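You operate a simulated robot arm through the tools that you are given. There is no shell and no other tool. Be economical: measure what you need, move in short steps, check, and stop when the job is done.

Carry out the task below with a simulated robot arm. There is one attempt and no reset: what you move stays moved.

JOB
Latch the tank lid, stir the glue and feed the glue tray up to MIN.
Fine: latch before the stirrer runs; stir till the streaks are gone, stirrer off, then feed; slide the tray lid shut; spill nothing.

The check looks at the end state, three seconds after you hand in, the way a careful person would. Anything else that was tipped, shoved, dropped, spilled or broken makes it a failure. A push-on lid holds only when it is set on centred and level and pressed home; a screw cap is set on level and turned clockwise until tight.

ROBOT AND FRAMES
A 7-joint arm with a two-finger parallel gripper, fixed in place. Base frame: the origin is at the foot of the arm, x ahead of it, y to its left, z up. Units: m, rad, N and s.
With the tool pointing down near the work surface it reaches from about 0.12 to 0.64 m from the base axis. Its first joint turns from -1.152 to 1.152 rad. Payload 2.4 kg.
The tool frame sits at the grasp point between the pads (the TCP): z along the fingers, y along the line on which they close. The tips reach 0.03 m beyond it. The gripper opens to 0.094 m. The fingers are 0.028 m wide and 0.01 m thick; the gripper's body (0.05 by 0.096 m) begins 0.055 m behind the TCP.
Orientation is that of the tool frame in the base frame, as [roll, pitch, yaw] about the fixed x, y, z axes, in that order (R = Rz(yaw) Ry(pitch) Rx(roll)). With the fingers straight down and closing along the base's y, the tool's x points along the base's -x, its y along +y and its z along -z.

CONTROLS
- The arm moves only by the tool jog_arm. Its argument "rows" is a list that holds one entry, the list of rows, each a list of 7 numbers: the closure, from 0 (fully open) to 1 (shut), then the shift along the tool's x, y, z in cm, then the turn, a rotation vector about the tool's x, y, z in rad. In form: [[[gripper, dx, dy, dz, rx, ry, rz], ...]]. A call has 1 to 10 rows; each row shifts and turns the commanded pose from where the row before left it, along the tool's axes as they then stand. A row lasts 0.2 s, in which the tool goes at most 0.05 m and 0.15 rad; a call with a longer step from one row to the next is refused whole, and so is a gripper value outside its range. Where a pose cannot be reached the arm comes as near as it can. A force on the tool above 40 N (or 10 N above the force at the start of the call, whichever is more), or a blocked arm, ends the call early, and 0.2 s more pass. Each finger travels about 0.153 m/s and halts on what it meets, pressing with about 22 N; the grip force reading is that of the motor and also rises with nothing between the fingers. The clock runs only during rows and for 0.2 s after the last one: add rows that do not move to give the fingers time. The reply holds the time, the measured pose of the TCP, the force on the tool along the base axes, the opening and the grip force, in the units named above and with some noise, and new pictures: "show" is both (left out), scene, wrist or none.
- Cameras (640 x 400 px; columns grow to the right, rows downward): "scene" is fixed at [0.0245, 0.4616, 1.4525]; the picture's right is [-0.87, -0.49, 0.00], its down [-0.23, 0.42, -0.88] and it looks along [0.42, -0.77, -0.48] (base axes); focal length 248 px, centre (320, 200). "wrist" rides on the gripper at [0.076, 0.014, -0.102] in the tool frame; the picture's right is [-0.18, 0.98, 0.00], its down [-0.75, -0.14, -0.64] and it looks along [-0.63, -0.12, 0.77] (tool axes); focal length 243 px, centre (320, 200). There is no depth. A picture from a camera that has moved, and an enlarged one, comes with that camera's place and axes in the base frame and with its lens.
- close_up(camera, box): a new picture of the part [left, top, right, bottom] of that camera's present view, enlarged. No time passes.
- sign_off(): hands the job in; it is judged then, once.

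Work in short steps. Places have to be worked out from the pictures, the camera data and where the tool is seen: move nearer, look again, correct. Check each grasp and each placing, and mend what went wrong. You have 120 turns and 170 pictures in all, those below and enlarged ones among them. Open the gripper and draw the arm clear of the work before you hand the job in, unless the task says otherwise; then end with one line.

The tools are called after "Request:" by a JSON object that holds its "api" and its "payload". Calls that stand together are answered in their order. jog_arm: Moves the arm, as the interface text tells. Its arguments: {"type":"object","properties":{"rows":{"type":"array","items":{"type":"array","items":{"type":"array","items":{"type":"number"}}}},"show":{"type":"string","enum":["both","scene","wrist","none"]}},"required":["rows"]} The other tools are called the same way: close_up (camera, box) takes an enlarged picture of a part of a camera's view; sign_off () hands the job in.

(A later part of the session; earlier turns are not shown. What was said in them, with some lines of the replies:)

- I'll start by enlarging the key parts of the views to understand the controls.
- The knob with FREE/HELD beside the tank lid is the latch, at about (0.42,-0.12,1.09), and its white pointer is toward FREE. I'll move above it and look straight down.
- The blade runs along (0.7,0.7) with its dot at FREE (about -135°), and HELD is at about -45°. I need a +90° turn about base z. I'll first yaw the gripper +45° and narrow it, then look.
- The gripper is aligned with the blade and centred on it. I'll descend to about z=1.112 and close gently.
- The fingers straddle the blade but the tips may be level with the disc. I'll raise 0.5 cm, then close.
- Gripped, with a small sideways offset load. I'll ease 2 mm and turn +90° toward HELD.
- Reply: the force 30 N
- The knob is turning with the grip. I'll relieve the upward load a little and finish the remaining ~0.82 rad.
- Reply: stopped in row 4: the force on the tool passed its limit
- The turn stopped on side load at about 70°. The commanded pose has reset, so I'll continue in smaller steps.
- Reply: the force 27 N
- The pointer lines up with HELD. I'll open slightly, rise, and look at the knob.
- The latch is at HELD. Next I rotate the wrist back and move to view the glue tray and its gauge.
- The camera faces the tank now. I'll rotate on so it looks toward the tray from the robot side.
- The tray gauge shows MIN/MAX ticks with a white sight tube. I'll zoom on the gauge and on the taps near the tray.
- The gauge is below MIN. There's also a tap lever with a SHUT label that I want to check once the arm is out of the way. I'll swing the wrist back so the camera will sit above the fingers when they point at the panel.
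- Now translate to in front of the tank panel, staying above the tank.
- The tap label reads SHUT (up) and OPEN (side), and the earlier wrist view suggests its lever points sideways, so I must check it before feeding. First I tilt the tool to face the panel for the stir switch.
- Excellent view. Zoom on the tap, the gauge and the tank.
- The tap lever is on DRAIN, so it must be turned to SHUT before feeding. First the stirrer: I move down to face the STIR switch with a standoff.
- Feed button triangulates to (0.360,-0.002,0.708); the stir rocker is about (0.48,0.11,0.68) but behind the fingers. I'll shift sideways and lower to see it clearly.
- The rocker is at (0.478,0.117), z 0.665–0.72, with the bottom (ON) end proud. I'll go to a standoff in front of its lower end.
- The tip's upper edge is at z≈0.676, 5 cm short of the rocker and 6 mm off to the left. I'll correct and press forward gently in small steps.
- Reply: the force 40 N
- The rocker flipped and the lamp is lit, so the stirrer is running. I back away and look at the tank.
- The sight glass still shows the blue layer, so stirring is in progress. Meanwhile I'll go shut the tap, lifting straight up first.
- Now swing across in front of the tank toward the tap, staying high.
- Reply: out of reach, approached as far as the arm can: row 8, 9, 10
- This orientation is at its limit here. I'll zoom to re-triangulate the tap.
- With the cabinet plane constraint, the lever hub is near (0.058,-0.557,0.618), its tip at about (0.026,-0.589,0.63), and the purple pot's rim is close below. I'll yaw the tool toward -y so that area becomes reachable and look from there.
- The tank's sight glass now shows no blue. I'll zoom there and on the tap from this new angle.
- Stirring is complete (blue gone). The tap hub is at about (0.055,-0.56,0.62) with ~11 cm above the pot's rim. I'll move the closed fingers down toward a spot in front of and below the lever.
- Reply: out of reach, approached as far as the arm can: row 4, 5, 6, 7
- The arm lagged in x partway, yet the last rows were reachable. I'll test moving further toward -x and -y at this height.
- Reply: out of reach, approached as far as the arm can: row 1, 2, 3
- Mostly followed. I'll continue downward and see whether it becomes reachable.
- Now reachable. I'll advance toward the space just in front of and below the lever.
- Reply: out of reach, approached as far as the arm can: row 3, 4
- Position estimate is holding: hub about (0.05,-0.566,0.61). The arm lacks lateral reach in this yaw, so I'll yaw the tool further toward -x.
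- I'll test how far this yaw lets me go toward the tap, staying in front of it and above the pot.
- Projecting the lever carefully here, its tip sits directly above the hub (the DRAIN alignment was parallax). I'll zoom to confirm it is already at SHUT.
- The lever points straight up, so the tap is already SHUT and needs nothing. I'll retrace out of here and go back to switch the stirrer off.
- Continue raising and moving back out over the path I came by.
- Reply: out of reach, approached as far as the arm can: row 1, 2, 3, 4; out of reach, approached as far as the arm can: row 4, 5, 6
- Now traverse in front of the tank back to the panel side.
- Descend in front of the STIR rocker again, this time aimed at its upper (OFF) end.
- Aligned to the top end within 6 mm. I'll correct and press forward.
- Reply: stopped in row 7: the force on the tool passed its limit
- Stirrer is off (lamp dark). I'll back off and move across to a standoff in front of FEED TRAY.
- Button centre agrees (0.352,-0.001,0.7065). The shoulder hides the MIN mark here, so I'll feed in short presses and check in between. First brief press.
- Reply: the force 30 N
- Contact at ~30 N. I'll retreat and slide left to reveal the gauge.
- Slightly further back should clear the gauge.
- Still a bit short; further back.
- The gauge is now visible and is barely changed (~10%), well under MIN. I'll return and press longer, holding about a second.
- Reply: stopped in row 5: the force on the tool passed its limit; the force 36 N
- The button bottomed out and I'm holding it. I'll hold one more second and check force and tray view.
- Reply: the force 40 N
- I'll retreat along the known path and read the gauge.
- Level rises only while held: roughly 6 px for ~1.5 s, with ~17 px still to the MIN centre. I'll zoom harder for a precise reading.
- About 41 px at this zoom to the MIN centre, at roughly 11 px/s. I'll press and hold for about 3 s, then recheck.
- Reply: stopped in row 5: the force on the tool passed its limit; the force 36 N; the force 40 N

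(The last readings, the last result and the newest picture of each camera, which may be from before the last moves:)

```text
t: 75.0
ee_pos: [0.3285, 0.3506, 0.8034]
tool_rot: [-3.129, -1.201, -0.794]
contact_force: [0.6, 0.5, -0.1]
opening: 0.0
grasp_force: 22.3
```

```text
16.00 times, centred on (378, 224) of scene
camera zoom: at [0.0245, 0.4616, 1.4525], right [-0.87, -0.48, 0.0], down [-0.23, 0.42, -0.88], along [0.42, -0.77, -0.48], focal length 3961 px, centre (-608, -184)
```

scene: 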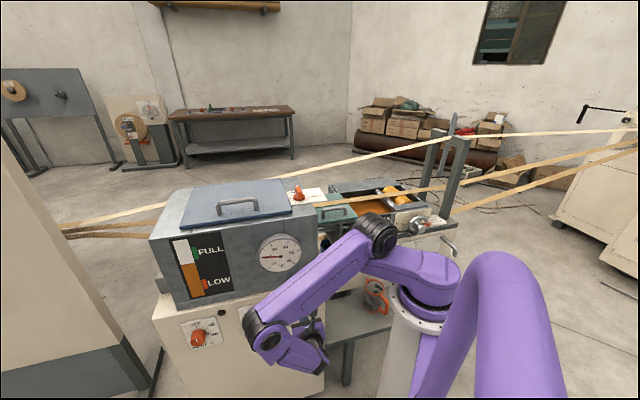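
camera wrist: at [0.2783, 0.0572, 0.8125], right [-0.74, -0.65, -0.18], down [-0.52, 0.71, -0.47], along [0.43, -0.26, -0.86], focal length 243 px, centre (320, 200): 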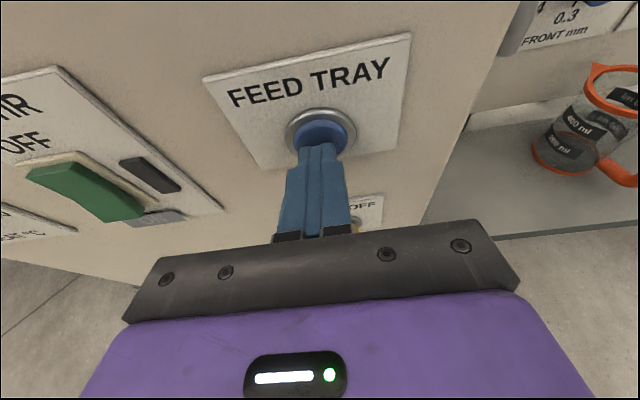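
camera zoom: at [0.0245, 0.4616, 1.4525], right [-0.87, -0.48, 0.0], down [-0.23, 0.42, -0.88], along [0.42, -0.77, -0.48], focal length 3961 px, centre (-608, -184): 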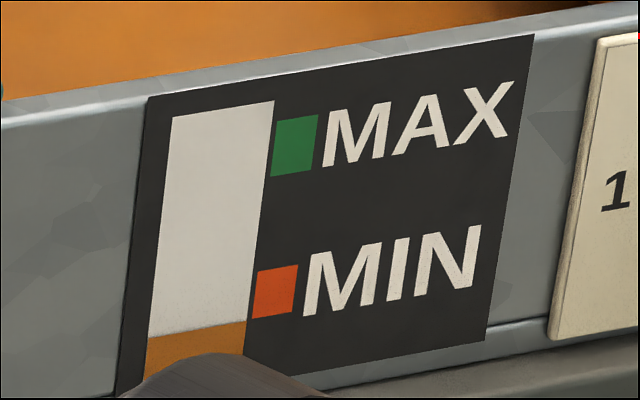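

Rate is ~6.3 px/s; about 23–27 px remain. Next hold totals ~4.3 s.

Request:
{"api": "jog_arm", "payload": {"rows": [[[1, -0.31, 3.25, 2.99, 0, 0, 0], [1, -0.31, 3.25, 2.99, 0, 0, 0], [1, -0.31, 3.25, 2.99, 0, 0, 0], [1, -0.31, 3.25, 2.99, 0, 0, 0], [1, -0.31, 3.25, 2.99, 0, 0, 0], [1, -0.31, 3.25, 2.99, 0, 0, 0], [1, -0.31, 3.25, 2.99, 0, 0, 0], [1, 0, 0, 0, 0, 0, 0]]], "show": "none"}}

Request:
{"api": "jog_arm", "payload": {"rows": [[[1, 0.71, 0, 1.87, 0, 0, 0], [1, 0.71, 0, 1.87, 0, 0, 0], [1, 0.36, 0, 0.94, 0, 0, 0], [1, 0.18, 0, 0.47, 0, 0, 0], [1, 0.11, 0, 0.28, 0, 0, 0]]], "show": "none"}}

Request:
{"api": "jog_arm", "payload": {"rows": [[[1, 0, 0, 0, 0, 0, 0], [1, 0, 0, 0, 0, 0, 0], [1, 0, 0, 0, 0, 0, 0], [1, 0, 0, 0, 0, 0, 0], [1, 0, 0, 0, 0, 0, 0], [1, 0, 0, 0, 0, 0, 0], [1, 0, 0, 0, 0, 0, 0], [1, 0, 0, 0, 0, 0, 0], [1, 0, 0, 0, 0, 0, 0], [1, 0, 0, 0, 0, 0, 0]]], "show": "none"}}

Request:
{"api": "jog_arm", "payload": {"rows": [[[1, 0, 0, 0, 0, 0, 0], [1, 0, 0, 0, 0, 0, 0], [1, 0, 0, 0, 0, 0, 0], [1, 0, 0, 0, 0, 0, 0], [1, 0, 0, 0, 0, 0, 0]]], "show": "none"}}

Request:
{"api": "jog_arm", "payload": {"rows": [[[1, -0.9, 0, -2.5, 0, 0, 0], [1, -0.9, 0, -2.5, 0, 0, 0], [1, 0.31, -3.25, -2.99, 0, 0, 0], [1, 0.31, -3.25, -2.99, 0, 0, 0], [1, 0.31, -3.25, -2.99, 0, 0, 0], [1, 0.31, -3.25, -2.99, 0, 0, 0], [1, 0.31, -3.25, -2.99, 0, 0, 0], [1, 0.31, -3.25, -2.99, 0, 0, 0], [1, 0.31, -3.25, -2.99, 0, 0, 0]]], "show": "none"}}

Request:
{"api": "close_up", "payload": {"camera": "scene", "box": [362, 214, 394, 234]}}

```text
t: 76.8
ee_pos: [0.3014, 0.0553, 0.705]
tool_rot: [-3.125, -1.202, -0.795]
contact_force: [-0.3, -0.2, 0.2]
opening: 0.0001
grasp_force: 21.8
```

```text
t: 77.9
ee_pos: [0.3382, 0.0191, 0.7036]
tool_rot: [-3.126, -1.197, -0.795]
contact_force: [-32.3, 17.0, 6.6]
opening: 0.0003
grasp_force: 22.0
stopped in row 5: the force on the tool passed its limit (the readings are from after the stop); the commanded pose is now the measured one
```

```text
t: 80.1
ee_pos: [0.339, 0.0189, 0.7045]
tool_rot: [-3.124, -1.195, -0.795]
contact_force: [-32.7, 23.4, 1.8]
opening: 0.0
grasp_force: 22.2
```

```text
t: 81.3
ee_pos: [0.3385, 0.0186, 0.7037]
tool_rot: [-3.124, -1.198, -0.794]
contact_force: [-30.3, 25.6, -0.9]
opening: 0.0
grasp_force: 22.5
```

```text
t: 83.3
ee_pos: [0.3287, 0.3443, 0.8005]
tool_rot: [-3.129, -1.2, -0.793]
contact_force: [0.8, 0.3, -0.1]
opening: 0.0
grasp_force: 21.6
```

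```text
16.00 times, centred on (378, 224) of scene
camera zoom: at [0.0245, 0.4616, 1.4525], right [-0.87, -0.48, 0.0], down [-0.23, 0.42, -0.88], along [0.42, -0.77, -0.48], focal length 3961 px, centre (-608, -184)
```

zoom: 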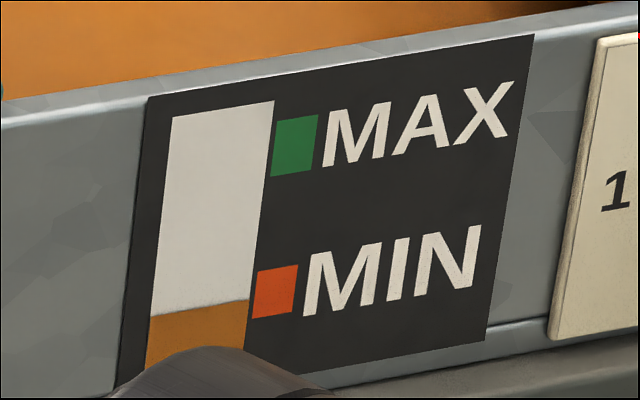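

Level is within the MIN mark, ~4 px under its centre. One short final press of ~1.4 s to land just on/above centre.

Request:
{"api": "jog_arm", "payload": {"rows": [[[1, -0.31, 3.25, 2.99, 0, 0, 0], [1, -0.31, 3.25, 2.99, 0, 0, 0], [1, -0.31, 3.25, 2.99, 0, 0, 0], [1, -0.31, 3.25, 2.99, 0, 0, 0], [1, -0.31, 3.25, 2.99, 0, 0, 0], [1, -0.31, 3.25, 2.99, 0, 0, 0], [1, -0.31, 3.25, 2.99, 0, 0, 0], [1, 0, 0, 0, 0, 0, 0]]], "show": "none"}}

Request:
{"api": "jog_arm", "payload": {"rows": [[[1, 0.71, 0, 1.87, 0, 0, 0], [1, 0.71, 0, 1.87, 0, 0, 0], [1, 0.36, 0, 0.94, 0, 0, 0], [1, 0.18, 0, 0.47, 0, 0, 0], [1, 0.11, 0, 0.28, 0, 0, 0]]], "show": "none"}}

Request:
{"api": "jog_arm", "payload": {"rows": [[[1, 0, 0, 0, 0, 0, 0], [1, 0, 0, 0, 0, 0, 0], [1, 0, 0, 0, 0, 0, 0]]], "show": "none"}}

Request:
{"api": "jog_arm", "payload": {"rows": [[[1, -0.9, 0, -2.5, 0, 0, 0], [1, -0.9, 0, -2.5, 0, 0, 0], [1, 0.31, -3.25, -2.99, 0, 0, 0], [1, 0.31, -3.25, -2.99, 0, 0, 0], [1, 0.31, -3.25, -2.99, 0, 0, 0], [1, 0.31, -3.25, -2.99, 0, 0, 0], [1, 0.31, -3.25, -2.99, 0, 0, 0], [1, 0.31, -3.25, -2.99, 0, 0, 0], [1, 0.31, -3.25, -2.99, 0, 0, 0]]], "show": "none"}}

Request:
{"api": "close_up", "payload": {"camera": "scene", "box": [362, 214, 394, 234]}}

```text
t: 85.1
ee_pos: [0.2969, 0.0525, 0.7072]
tool_rot: [-3.128, -1.197, -0.796]
contact_force: [-0.4, 0.0, 0.9]
opening: 0.0002
grasp_force: 22.3
```

```text
t: 86.1
ee_pos: [0.3365, 0.018, 0.7055]
tool_rot: [-3.123, -1.194, -0.79]
contact_force: [-29.2, 14.6, 7.1]
opening: 0.0001
grasp_force: 22.3
stopped in row 5: the force on the tool passed its limit (the readings are from after the stop); the commanded pose is now the measured one
```

```text
t: 86.9
ee_pos: [0.3386, 0.018, 0.7043]
tool_rot: [-3.123, -1.193, -0.792]
contact_force: [-31.0, 19.4, 6.0]
opening: 0.0
grasp_force: 22.3
```

```text
t: 88.9
ee_pos: [0.3278, 0.3464, 0.806]
tool_rot: [-3.127, -1.192, -0.791]
contact_force: [0.0, 0.3, 0.0]
opening: 0.0
grasp_force: 21.9
```

```text
16.00 times, centred on (378, 224) of scene
camera zoom: at [0.0245, 0.4616, 1.4525], right [-0.87, -0.48, 0.0], down [-0.23, 0.42, -0.88], along [0.42, -0.77, -0.48], focal length 3961 px, centre (-608, -184)
```

zoom: 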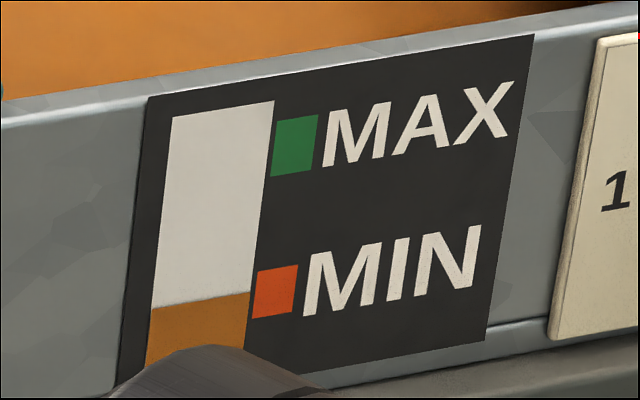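

The level is right at the MIN mark. Now for the lid: I raise the arm, untilt the tool to point down, and go over the tray lid.

Request:
{"api": "jog_arm", "payload": {"rows": [[[1, 4.6, 0, -1.9, 0, 0, 0], [1, 4.6, 0, -1.9, 0, 0, 0], [1, 4.6, 0, -1.9, 0, 0, 0], [1, 4.6, 0, -1.9, 0, 0, 0], [1, 4.6, 0, -1.9, 0, 0, 0], [1, 4.6, 0, -1.9, 0, 0, 0], [1, 4.6, 0, -1.9, 0, 0, 0], [1, 4.6, 0, -1.9, 0, 0, 0], [1, 4.6, 0, -1.9, 0, 0, 0]]], "show": "none"}}

Request:
{"api": "jog_arm", "payload": {"rows": [[[1, 0, 0, 0, 0, -0.15, 0], [1, 0, 0, 0, 0, -0.15, 0], [1, 0, 0, 0, 0, -0.15, 0], [1, 0, 0, 0, 0, -0.15, 0], [1, 0, 0, 0, 0, -0.15, 0], [1, 0, 0, 0, 0, -0.15, 0], [1, 0, 0, 0, 0, -0.15, 0], [0.8, 0, 0, 0, 0, -0.14, 0], [0.6, 0, 0, 0, 0, 0, 0]]], "show": "none"}}

Request:
{"api": "jog_arm", "payload": {"rows": [[[0.6, 0, 0, 0, 0, 0, 0.15], [0.6, 0, 0, 0, 0, 0, 0.15], [0.6, 0, 0, 0, 0, 0, 0.15], [0.6, 0, 0, 0, 0, 0, 0.15], [0.6, 0, 0, 0, 0, 0, 0.15], [0.6, 0, 0, 0, 0, 0, 0.15], [0.6, 0, 0, 0, 0, 0, 0.15], [0.6, 0, 0, 0, 0, 0, 0.15], [0.6, 0, 0, 0, 0, 0, 0.15], [0.6, 0, 0, 0, 0, 0, 0.15]]], "show": "scene"}}

```text
t: 90.9
ee_pos: [0.321, 0.3475, 1.2511]
tool_rot: [-3.127, -1.194, -0.787]
contact_force: [-0.7, 0.1, -0.4]
opening: 0.0001
grasp_force: 21.8
```

```text
t: 92.9
ee_pos: [0.3174, 0.351, 1.253]
tool_rot: [-3.135, -0.004, -0.776]
contact_force: [-0.1, 0.4, 0.7]
opening: 0.0372
grasp_force: 0.0
```

```text
t: 95.1
ee_pos: [0.3187, 0.3512, 1.252]
tool_rot: [-3.136, 0.004, -2.28]
contact_force: [0.1, 1.2, -0.9]
opening: 0.0379
grasp_force: 0.1
```

scene: 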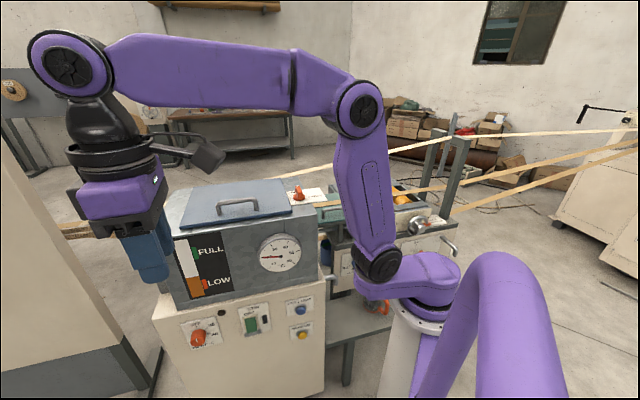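

Traverse at height to above the tray lid.

Request:
{"api": "jog_arm", "payload": {"rows": [[[0.6, 3.34, -3.25, 0, 0, 0, 0], [0.6, 3.34, -3.25, 0, 0, 0, 0], [0.6, 3.34, -3.25, 0, 0, 0, 0], [0.6, 3.34, -3.25, 0, 0, 0, 0], [0.6, 3.34, -3.25, 0, 0, 0, 0], [0.6, 3.34, -3.25, 0, 0, 0, 0], [0.6, 3.34, -3.25, 0, 0, 0, 0], [0.6, 3.34, -3.25, 0, 0, 0, 0], [0.6, 3.34, -3.25, 0, 0, 0, 0], [0.6, 3.34, -3.25, 0, 0, 0, 0]]], "show": "none"}}

Request:
{"api": "jog_arm", "payload": {"rows": [[[0.6, 3.34, -3.25, 0, 0, 0, 0], [0.6, 3.34, -3.25, 0, 0, 0, 0], [0.6, 3.34, -3.25, 0, 0, 0, 0], [0.6, 3.34, -3.25, 0, 0, 0, 0], [0.6, 0, 0, 0, 0, 0, 0.076], [0.6, 0, 0, 0, 0, 0, 0]]]}}

```text
t: 97.3
ee_pos: [0.3487, -0.1147, 1.2501]
tool_rot: [-3.137, 0.007, -2.273]
contact_force: [-0.6, 0.7, -0.2]
opening: 0.0378
grasp_force: 0.1
```

```text
t: 98.7
ee_pos: [0.3613, -0.3016, 1.2496]
tool_rot: [-3.137, 0.006, -2.352]
contact_force: [0.2, -0.4, -0.9]
opening: 0.0377
grasp_force: 0.1
camera wrist: at [0.297, -0.3453, 1.3531], right [-0.57, 0.82, 0.0], down [0.63, 0.44, 0.65], along [0.53, 0.37, -0.76], focal length 243 px, centre (320, 200)
```

scene: 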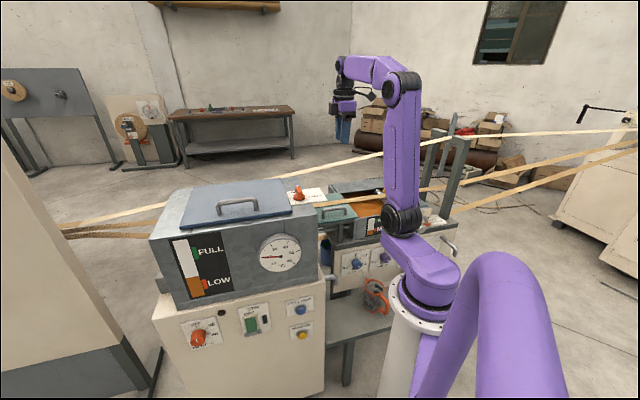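
wrist: 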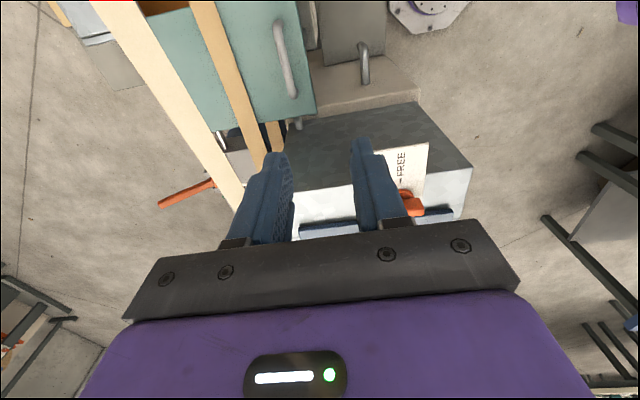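

Handle is at about (0.395,-0.345), top z≈0.92, running along the sliding direction. I'll come down toward it, with the fingers set to straddle it.

Request:
{"api": "jog_arm", "payload": {"rows": [[[0.6, 0.3, -2.7, 0, 0, 0, 0], [0.6, 0.3, -2.7, 0, 0, 0, 0], [0.6, 0, 0, 4.5, 0, 0, 0], [0.6, 0, 0, 4.5, 0, 0, 0], [0.6, 0, 0, 4.5, 0, 0, 0], [0.6, 0, 0, 4.5, 0, 0, 0], [0.6, 0, 0, 0, 0, 0, 0]]]}}

Request:
{"api": "close_up", "payload": {"camera": "scene", "box": [290, 150, 410, 225]}}

```text
t: 100.3
ee_pos: [0.3985, -0.3428, 1.0705]
tool_rot: [-3.136, 0.007, -2.35]
contact_force: [-0.2, -0.6, -0.2]
opening: 0.0374
grasp_force: 0.1
camera wrist: at [0.3337, -0.3862, 1.1741], right [-0.57, 0.82, 0.0], down [0.62, 0.44, 0.65], along [0.53, 0.37, -0.76], focal length 243 px, centre (320, 200)
```

scene: 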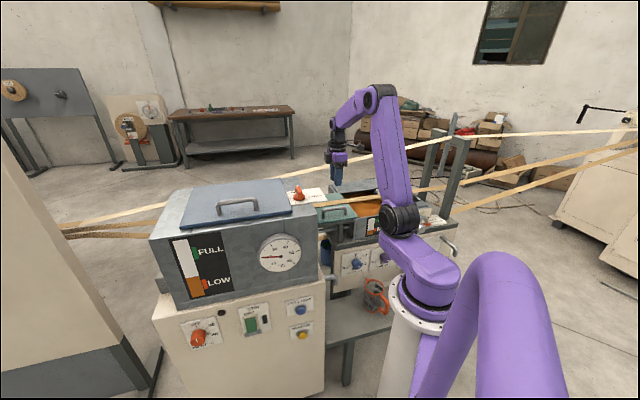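
wrist: 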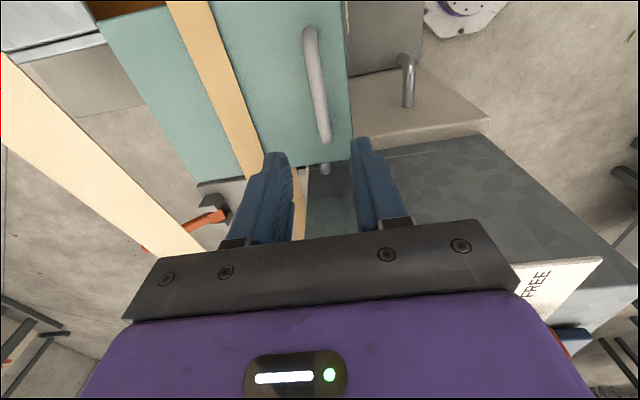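

```text
5.33 times, centred on (350, 188) of scene
camera zoom: at [0.0245, 0.4616, 1.4525], right [-0.87, -0.49, 0.0], down [-0.23, 0.42, -0.88], along [0.42, -0.77, -0.48], focal length 1320 px, centre (160, 267)
```

zoom: 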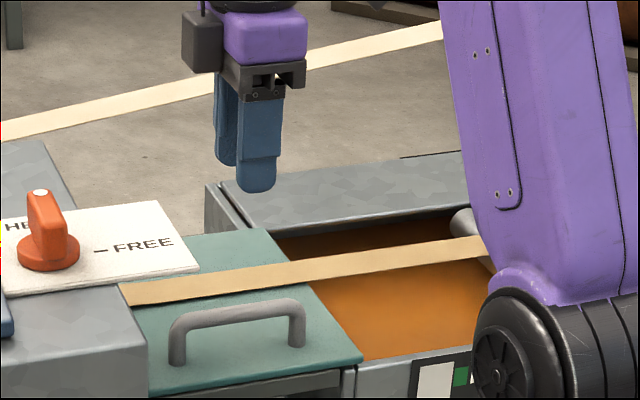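

Gripper is centred on the handle (bar top z≈0.93, lid z≈0.893). Descend to z≈0.933 and close on the bar.

Request:
{"api": "jog_arm", "payload": {"rows": [[[0.6, 0, 0, 4.5, 0, 0, 0], [0.6, 0, 0, 4.5, 0, 0, 0], [0.6, 0, 0, 3.5, 0, 0, 0], [0.6, 0, 0, 1.2, 0, 0, 0], [0.6, 0, 0, 0, 0, 0, 0]]], "show": "wrist"}}

Request:
{"api": "close_up", "payload": {"camera": "scene", "box": [290, 170, 410, 245]}}

```text
t: 101.5
ee_pos: [0.3973, -0.3417, 0.9352]
tool_rot: [-3.137, 0.007, -2.351]
contact_force: [0.2, 0.8, 0.9]
opening: 0.0377
grasp_force: 0.2
camera wrist: at [0.3328, -0.3859, 1.0377], right [-0.57, 0.82, 0.0], down [0.63, 0.44, 0.65], along [0.53, 0.37, -0.76], focal length 243 px, centre (320, 200)
```

wrist: 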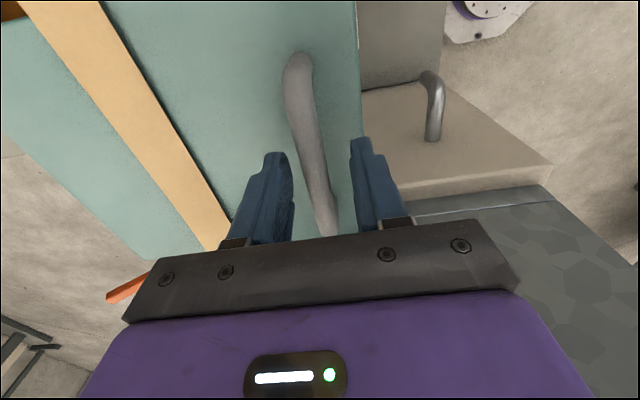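

```text
5.33 times, centred on (350, 208) of scene
camera zoom: at [0.0245, 0.4616, 1.4525], right [-0.87, -0.49, 0.0], down [-0.23, 0.42, -0.88], along [0.42, -0.77, -0.48], focal length 1320 px, centre (160, 160)
```

zoom: 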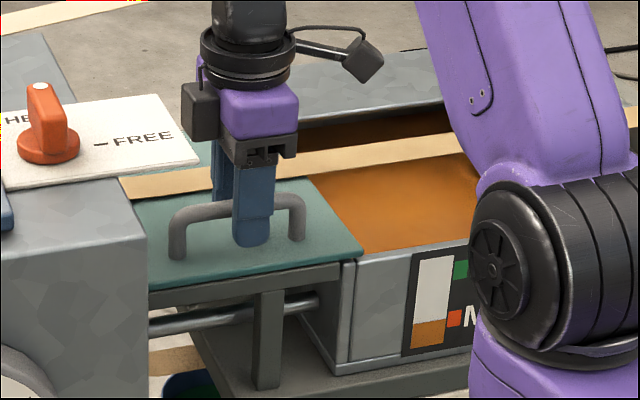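

The fingers straddle the handle bar. Close on it, then slide a first couple of centimetres toward the tray (tool +x).

Request:
{"api": "jog_arm", "payload": {"rows": [[[0.8, 0, 0, 0, 0, 0, 0], [0.95, 0, 0, 0, 0, 0, 0], [0.95, 0, 0, 0, 0, 0, 0], [0.95, 1.5, 0, 0, 0, 0, 0], [0.95, 1.5, 0, 0, 0, 0, 0], [0.95, 0, 0, 0, 0, 0, 0]]], "show": "wrist"}}

Request:
{"api": "close_up", "payload": {"camera": "scene", "box": [290, 170, 410, 245]}}

```text
t: 102.9
ee_pos: [0.3784, -0.3655, 0.9353]
tool_rot: [-3.135, 0.007, -2.351]
contact_force: [14.1, -13.7, -22.9]
opening: 0.014
grasp_force: 45.4
camera wrist: at [0.313, -0.4082, 1.0382], right [-0.57, 0.82, -0.01], down [0.62, 0.44, 0.65], along [0.54, 0.36, -0.76], focal length 243 px, centre (320, 200)
```

wrist: 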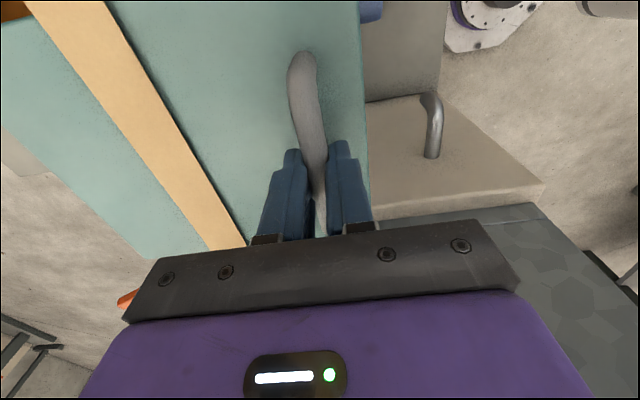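

```text
5.33 times, centred on (350, 208) of scene
camera zoom: at [0.0252, 0.461, 1.4527], right [-0.87, -0.49, 0.0], down [-0.23, 0.42, -0.88], along [0.42, -0.77, -0.48], focal length 1320 px, centre (160, 160)
```

zoom: 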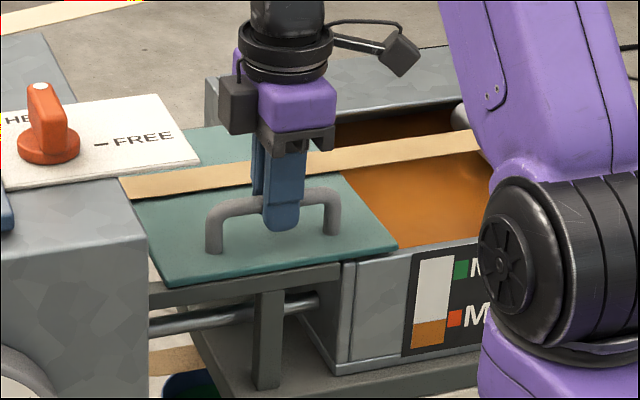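

The lid slides with the gripper. I'll ease the side load and keep sliding.

Request:
{"api": "jog_arm", "payload": {"rows": [[[0.95, 0.5, -0.2, 0.15, 0, 0, 0], [0.95, 1.5, 0, 0, 0, 0, 0], [0.95, 1.5, 0, 0, 0, 0, 0], [0.95, 1.5, 0, 0, 0, 0, 0], [0.95, 1.5, 0, 0, 0, 0, 0], [0.95, 0, 0, 0, 0, 0, 0]]], "show": "wrist"}}

Request:
{"api": "close_up", "payload": {"camera": "scene", "box": [290, 170, 450, 270]}}

```text
t: 104.3
ee_pos: [0.3332, -0.4104, 0.9348]
tool_rot: [-3.136, 0.007, -2.352]
contact_force: [-4.0, 4.3, 14.0]
opening: 0.0136
grasp_force: 45.1
camera wrist: at [0.2675, -0.454, 1.0382], right [-0.57, 0.82, 0.0], down [0.63, 0.44, 0.65], along [0.53, 0.37, -0.76], focal length 243 px, centre (320, 200)
```

wrist: 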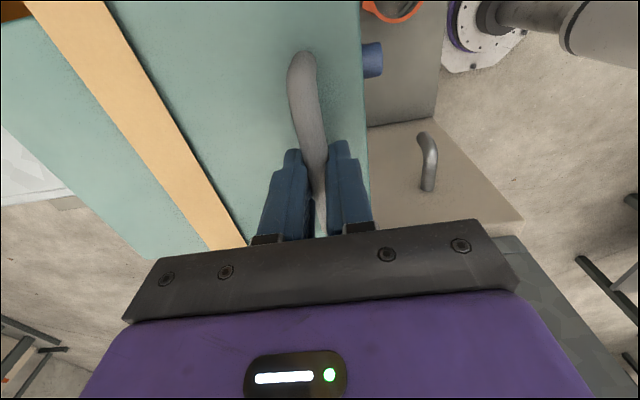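

```text
4.00 times, centred on (370, 220) of scene
camera zoom: at [0.0242, 0.4619, 1.4524], right [-0.87, -0.48, 0.0], down [-0.23, 0.42, -0.88], along [0.42, -0.77, -0.48], focal length 990 px, centre (120, 120)
```

zoom: 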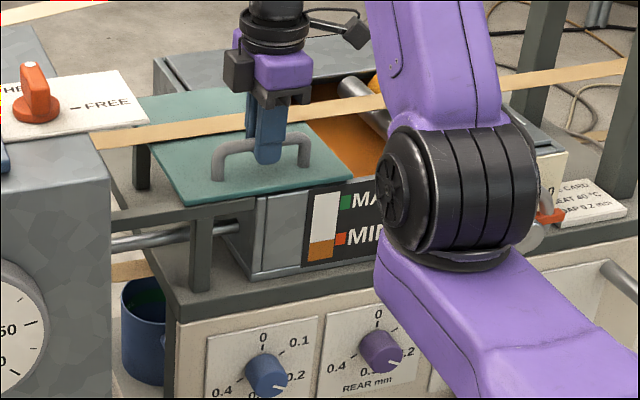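

About 9 cm moved; the lid still overhangs the tank end. Continue sliding.

Request:
{"api": "jog_arm", "payload": {"rows": [[[0.95, 1.5, 0, 0, 0, 0, 0], [0.95, 1.5, 0, 0, 0, 0, 0], [0.95, 1, 0, 0, 0, 0, 0], [0.95, 0, 0, 0, 0, 0, 0]]], "show": "wrist"}}

Request:
{"api": "close_up", "payload": {"camera": "scene", "box": [290, 170, 450, 270]}}

```text
t: 105.3
ee_pos: [0.3036, -0.4394, 0.9334]
tool_rot: [3.141, 0.008, -2.352]
contact_force: [-19.0, 17.0, 30.5]
opening: 0.0136
grasp_force: 44.6
camera wrist: at [0.2395, -0.4832, 1.0373], right [-0.57, 0.82, 0.0], down [0.63, 0.43, 0.65], along [0.53, 0.37, -0.76], focal length 243 px, centre (320, 200)
```

wrist: 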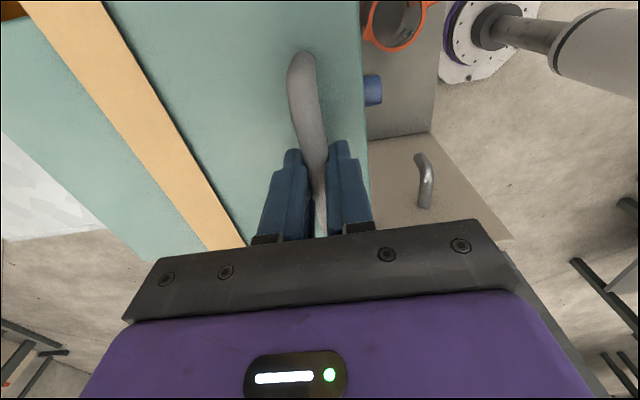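

```text
4.00 times, centred on (370, 220) of scene
camera zoom: at [0.0237, 0.4625, 1.4522], right [-0.87, -0.48, 0.0], down [-0.23, 0.42, -0.88], along [0.42, -0.77, -0.48], focal length 990 px, centre (120, 120)
```

zoom: 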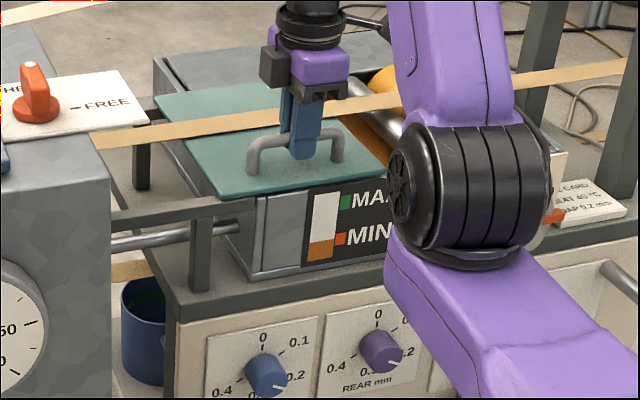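

Nearly there; side and vertical loads are building, so I'll correct 2–3 mm and push the remaining few centimetres.

Request:
{"api": "jog_arm", "payload": {"rows": [[[0.95, 0, 0.25, -0.25, 0, 0, 0], [0.95, 1, 0.05, 0, 0, 0, 0], [0.95, 1, 0.05, 0, 0, 0, 0], [0.95, 1, 0.05, 0, 0, 0, 0], [0.95, 0, 0, 0, 0, 0, 0]]], "show": "wrist"}}

Request:
{"api": "close_up", "payload": {"camera": "scene", "box": [290, 170, 450, 270]}}

```text
t: 106.5
ee_pos: [0.2825, -0.4586, 0.9362]
tool_rot: [-3.137, 0.004, -2.348]
contact_force: [10.3, -9.1, -32.8]
opening: 0.0137
grasp_force: 45.1
camera wrist: at [0.2184, -0.5033, 1.0392], right [-0.57, 0.82, 0.0], down [0.62, 0.44, 0.65], along [0.53, 0.37, -0.76], focal length 243 px, centre (320, 200)
```

wrist: 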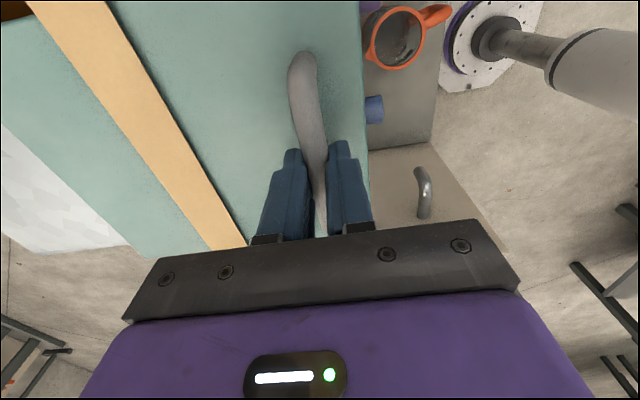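

```text
4.00 times, centred on (370, 220) of scene
camera zoom: at [0.0251, 0.4609, 1.4527], right [-0.87, -0.49, 0.0], down [-0.23, 0.42, -0.88], along [0.42, -0.77, -0.48], focal length 990 px, centre (120, 120)
```

zoom: 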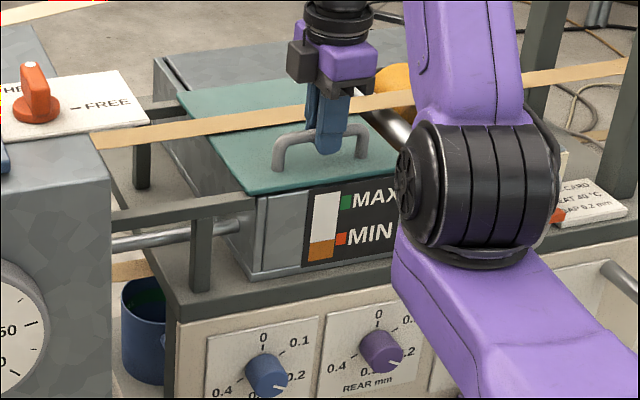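

The lid's rear edge now looks flush with the tray end. I'll relieve the vertical load and push lightly to see if it is at its stop.

Request:
{"api": "jog_arm", "payload": {"rows": [[[0.95, 0, -0.1, 0.2, 0, 0, 0], [0.95, 0.5, 0, 0, 0, 0, 0], [0.95, 0.5, 0, 0, 0, 0, 0], [0.95, 0, 0, 0, 0, 0, 0]]], "show": "none"}}

Request:
{"api": "close_up", "payload": {"camera": "scene", "box": [320, 180, 420, 242]}}

```text
t: 107.5
ee_pos: [0.2751, -0.4665, 0.9354]
tool_rot: [-3.132, 0.006, -2.351]
contact_force: [1.7, -1.2, 9.9]
opening: 0.0133
grasp_force: 44.9
```

```text
6.40 times, centred on (370, 211) of scene
camera zoom: at [0.0244, 0.4618, 1.4525], right [-0.87, -0.49, 0.0], down [-0.23, 0.42, -0.88], along [0.42, -0.77, -0.48], focal length 1584 px, centre (0, 130)
```

zoom: 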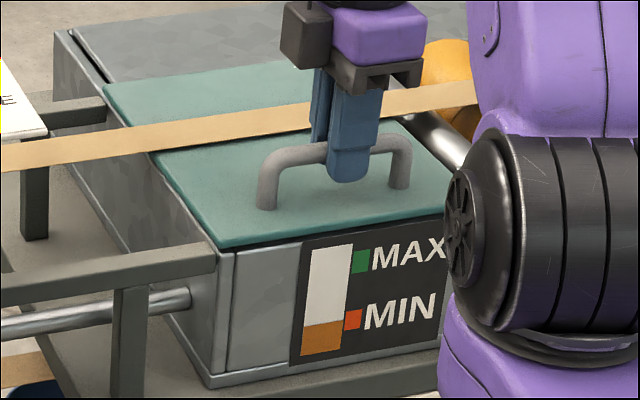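

Still moving freely. Push another centimetre in small steps to find the stop.

Request:
{"api": "jog_arm", "payload": {"rows": [[[0.95, 0.5, 0, 0, 0, 0, 0], [0.95, 0.5, 0, 0, 0, 0, 0], [0.95, 0, 0, 0, 0, 0, 0]]], "show": "none"}}

Request:
{"api": "close_up", "payload": {"camera": "scene", "box": [320, 180, 420, 242]}}

```text
t: 108.3
ee_pos: [0.2701, -0.4709, 0.9342]
tool_rot: [-3.137, 0.008, -2.348]
contact_force: [11.6, 16.4, 26.3]
opening: 0.0139
grasp_force: 45.2
```

```text
6.40 times, centred on (370, 211) of scene
camera zoom: at [0.0245, 0.4625, 1.4522], right [-0.87, -0.49, 0.0], down [-0.23, 0.42, -0.88], along [0.42, -0.77, -0.48], focal length 1584 px, centre (0, 130)
```

zoom: 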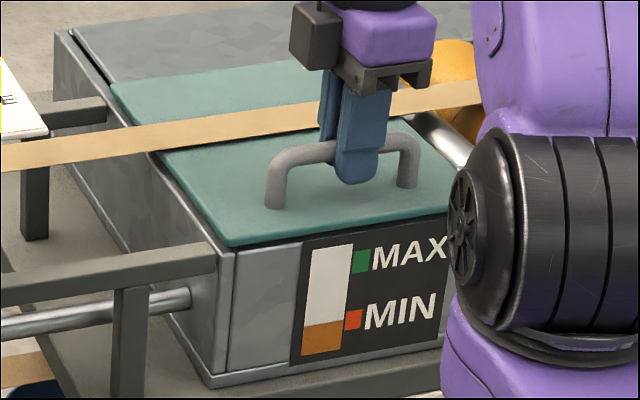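

The lid has met its end stop (resistance ~20 N along the slide). Release, rise, and inspect.

Request:
{"api": "jog_arm", "payload": {"rows": [[[0.95, -0.2, 0, -0.1, 0, 0, 0], [0.6, 0, 0, 0, 0, 0, 0], [0.6, 0, 0, 0, 0, 0, 0], [0.6, 0, 0, -3, 0, 0, 0], [0.6, 0, 0, -4.5, 0, 0, 0], [0.6, 0, 0, -4.5, 0, 0, 0], [0.6, 0, 0, -4.5, 0, 0, 0], [0.6, 0, 0, -4.5, 0, 0, 0], [0.6, 0, 0, -4.5, 0, 0, 0]]]}}

Request:
{"api": "close_up", "payload": {"camera": "scene", "box": [310, 170, 430, 245]}}

```text
t: 110.3
ee_pos: [0.2664, -0.4707, 1.1892]
tool_rot: [-3.138, 0.007, -2.352]
contact_force: [0.7, 0.2, -0.5]
opening: 0.0379
grasp_force: 0.0
camera wrist: at [0.2021, -0.516, 1.2928], right [-0.57, 0.82, 0.0], down [0.63, 0.44, 0.65], along [0.53, 0.37, -0.76], focal length 243 px, centre (320, 200)
```

scene: 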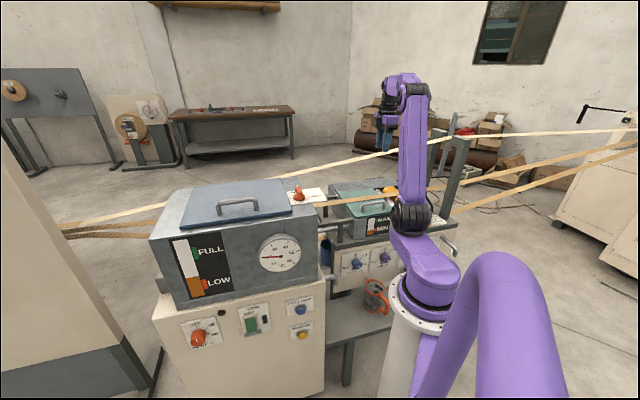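
wrist: 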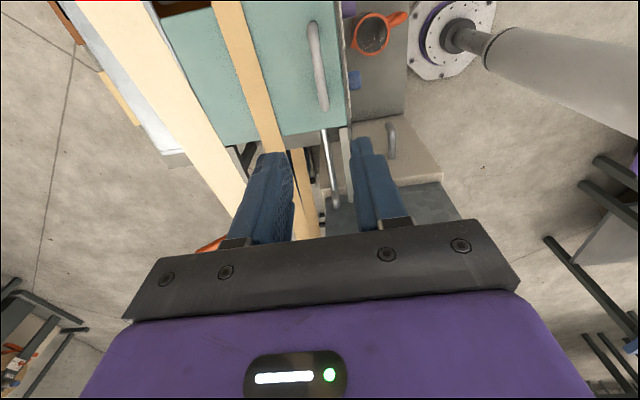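

```text
5.33 times, centred on (370, 208) of scene
camera zoom: at [0.0245, 0.4616, 1.4525], right [-0.87, -0.49, 0.0], down [-0.23, 0.42, -0.88], along [0.42, -0.77, -0.48], focal length 1320 px, centre (53, 160)
```

zoom: 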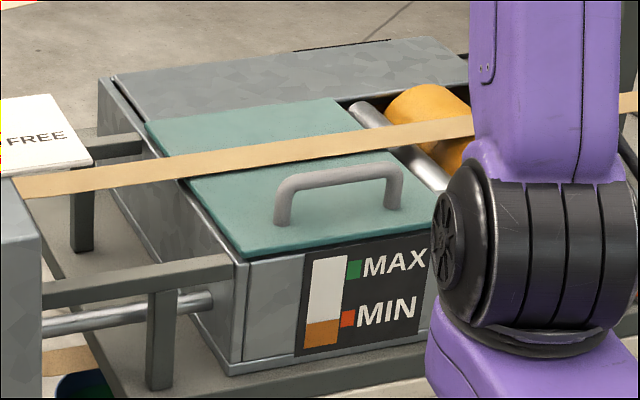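

The lid is shut against the roller bar. I'll draw the arm up and clear, open the gripper, and do a final check.

Request:
{"api": "jog_arm", "payload": {"rows": [[[0.4, -4, 0, -2.5, 0, 0, 0], [0.2, -4, 0, -2.5, 0, 0, 0], [0, -4, 0, -2.5, 0, 0, 0], [0, -4, 2.5, -1, 0, 0, 0], [0, -4, 2.5, 0, 0, 0, 0], [0, -4, 2.5, 0, 0, 0, 0], [0, -4, 2.5, 0, 0, 0, 0], [0, 0, 0, 0, 0, 0, 0]]], "show": "scene"}}

Request:
{"api": "close_up", "payload": {"camera": "scene", "box": [140, 180, 460, 380]}}

Request:
{"api": "close_up", "payload": {"camera": "scene", "box": [362, 214, 394, 234]}}

```text
t: 112.1
ee_pos: [0.3902, -0.203, 1.2774]
tool_rot: [-3.136, 0.007, -2.352]
contact_force: [-0.7, -0.6, -0.4]
opening: 0.094
grasp_force: 0.2
```

scene: 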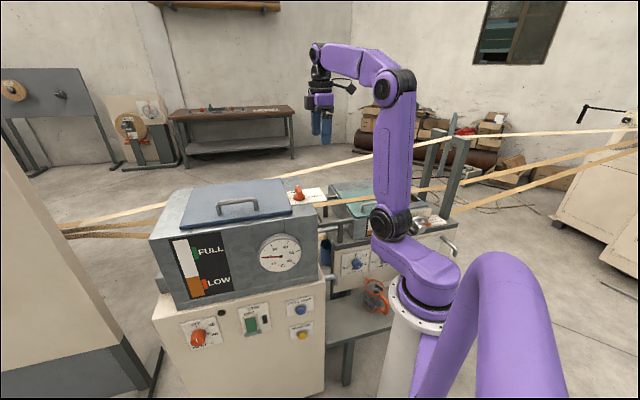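

```text
2.00 times, centred on (300, 280) of scene
camera zoom: at [0.0245, 0.4617, 1.4525], right [-0.87, -0.49, 0.0], down [-0.23, 0.42, -0.88], along [0.42, -0.77, -0.48], focal length 495 px, centre (360, 40)
```

zoom: 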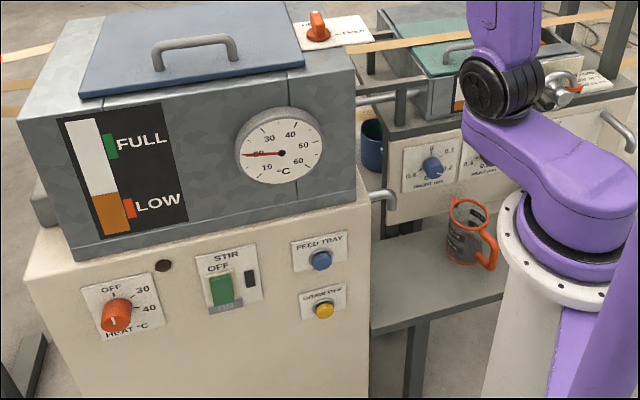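

```text
16.00 times, centred on (378, 224) of scene
camera zoom: at [0.0245, 0.4617, 1.4525], right [-0.87, -0.49, 0.0], down [-0.23, 0.42, -0.88], along [0.42, -0.77, -0.48], focal length 3961 px, centre (-608, -184)
```

zoom: 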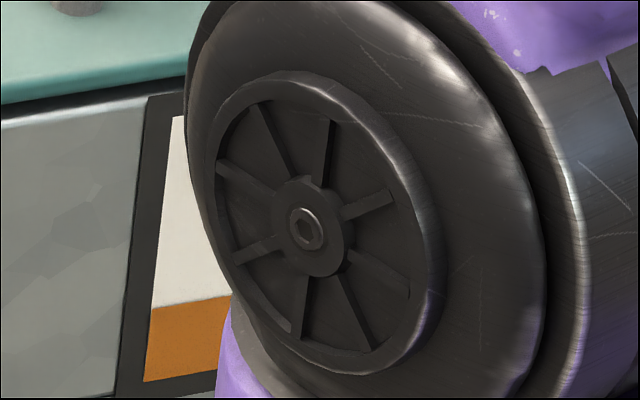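

Everything checks out: latch at HELD, stirrer off with no blue layer left, tray level on MIN and steady, tray lid shut, gripper open and clear.

Request:
{"api": "sign_off", "payload": {}}

```text
The job is handed in.
```

The tank lid is latched at HELD, the glue is stirred until the blue layer cleared and the stirrer is off, the tray is fed to the MIN mark, the tray lid is slid shut, and I saw no spills.
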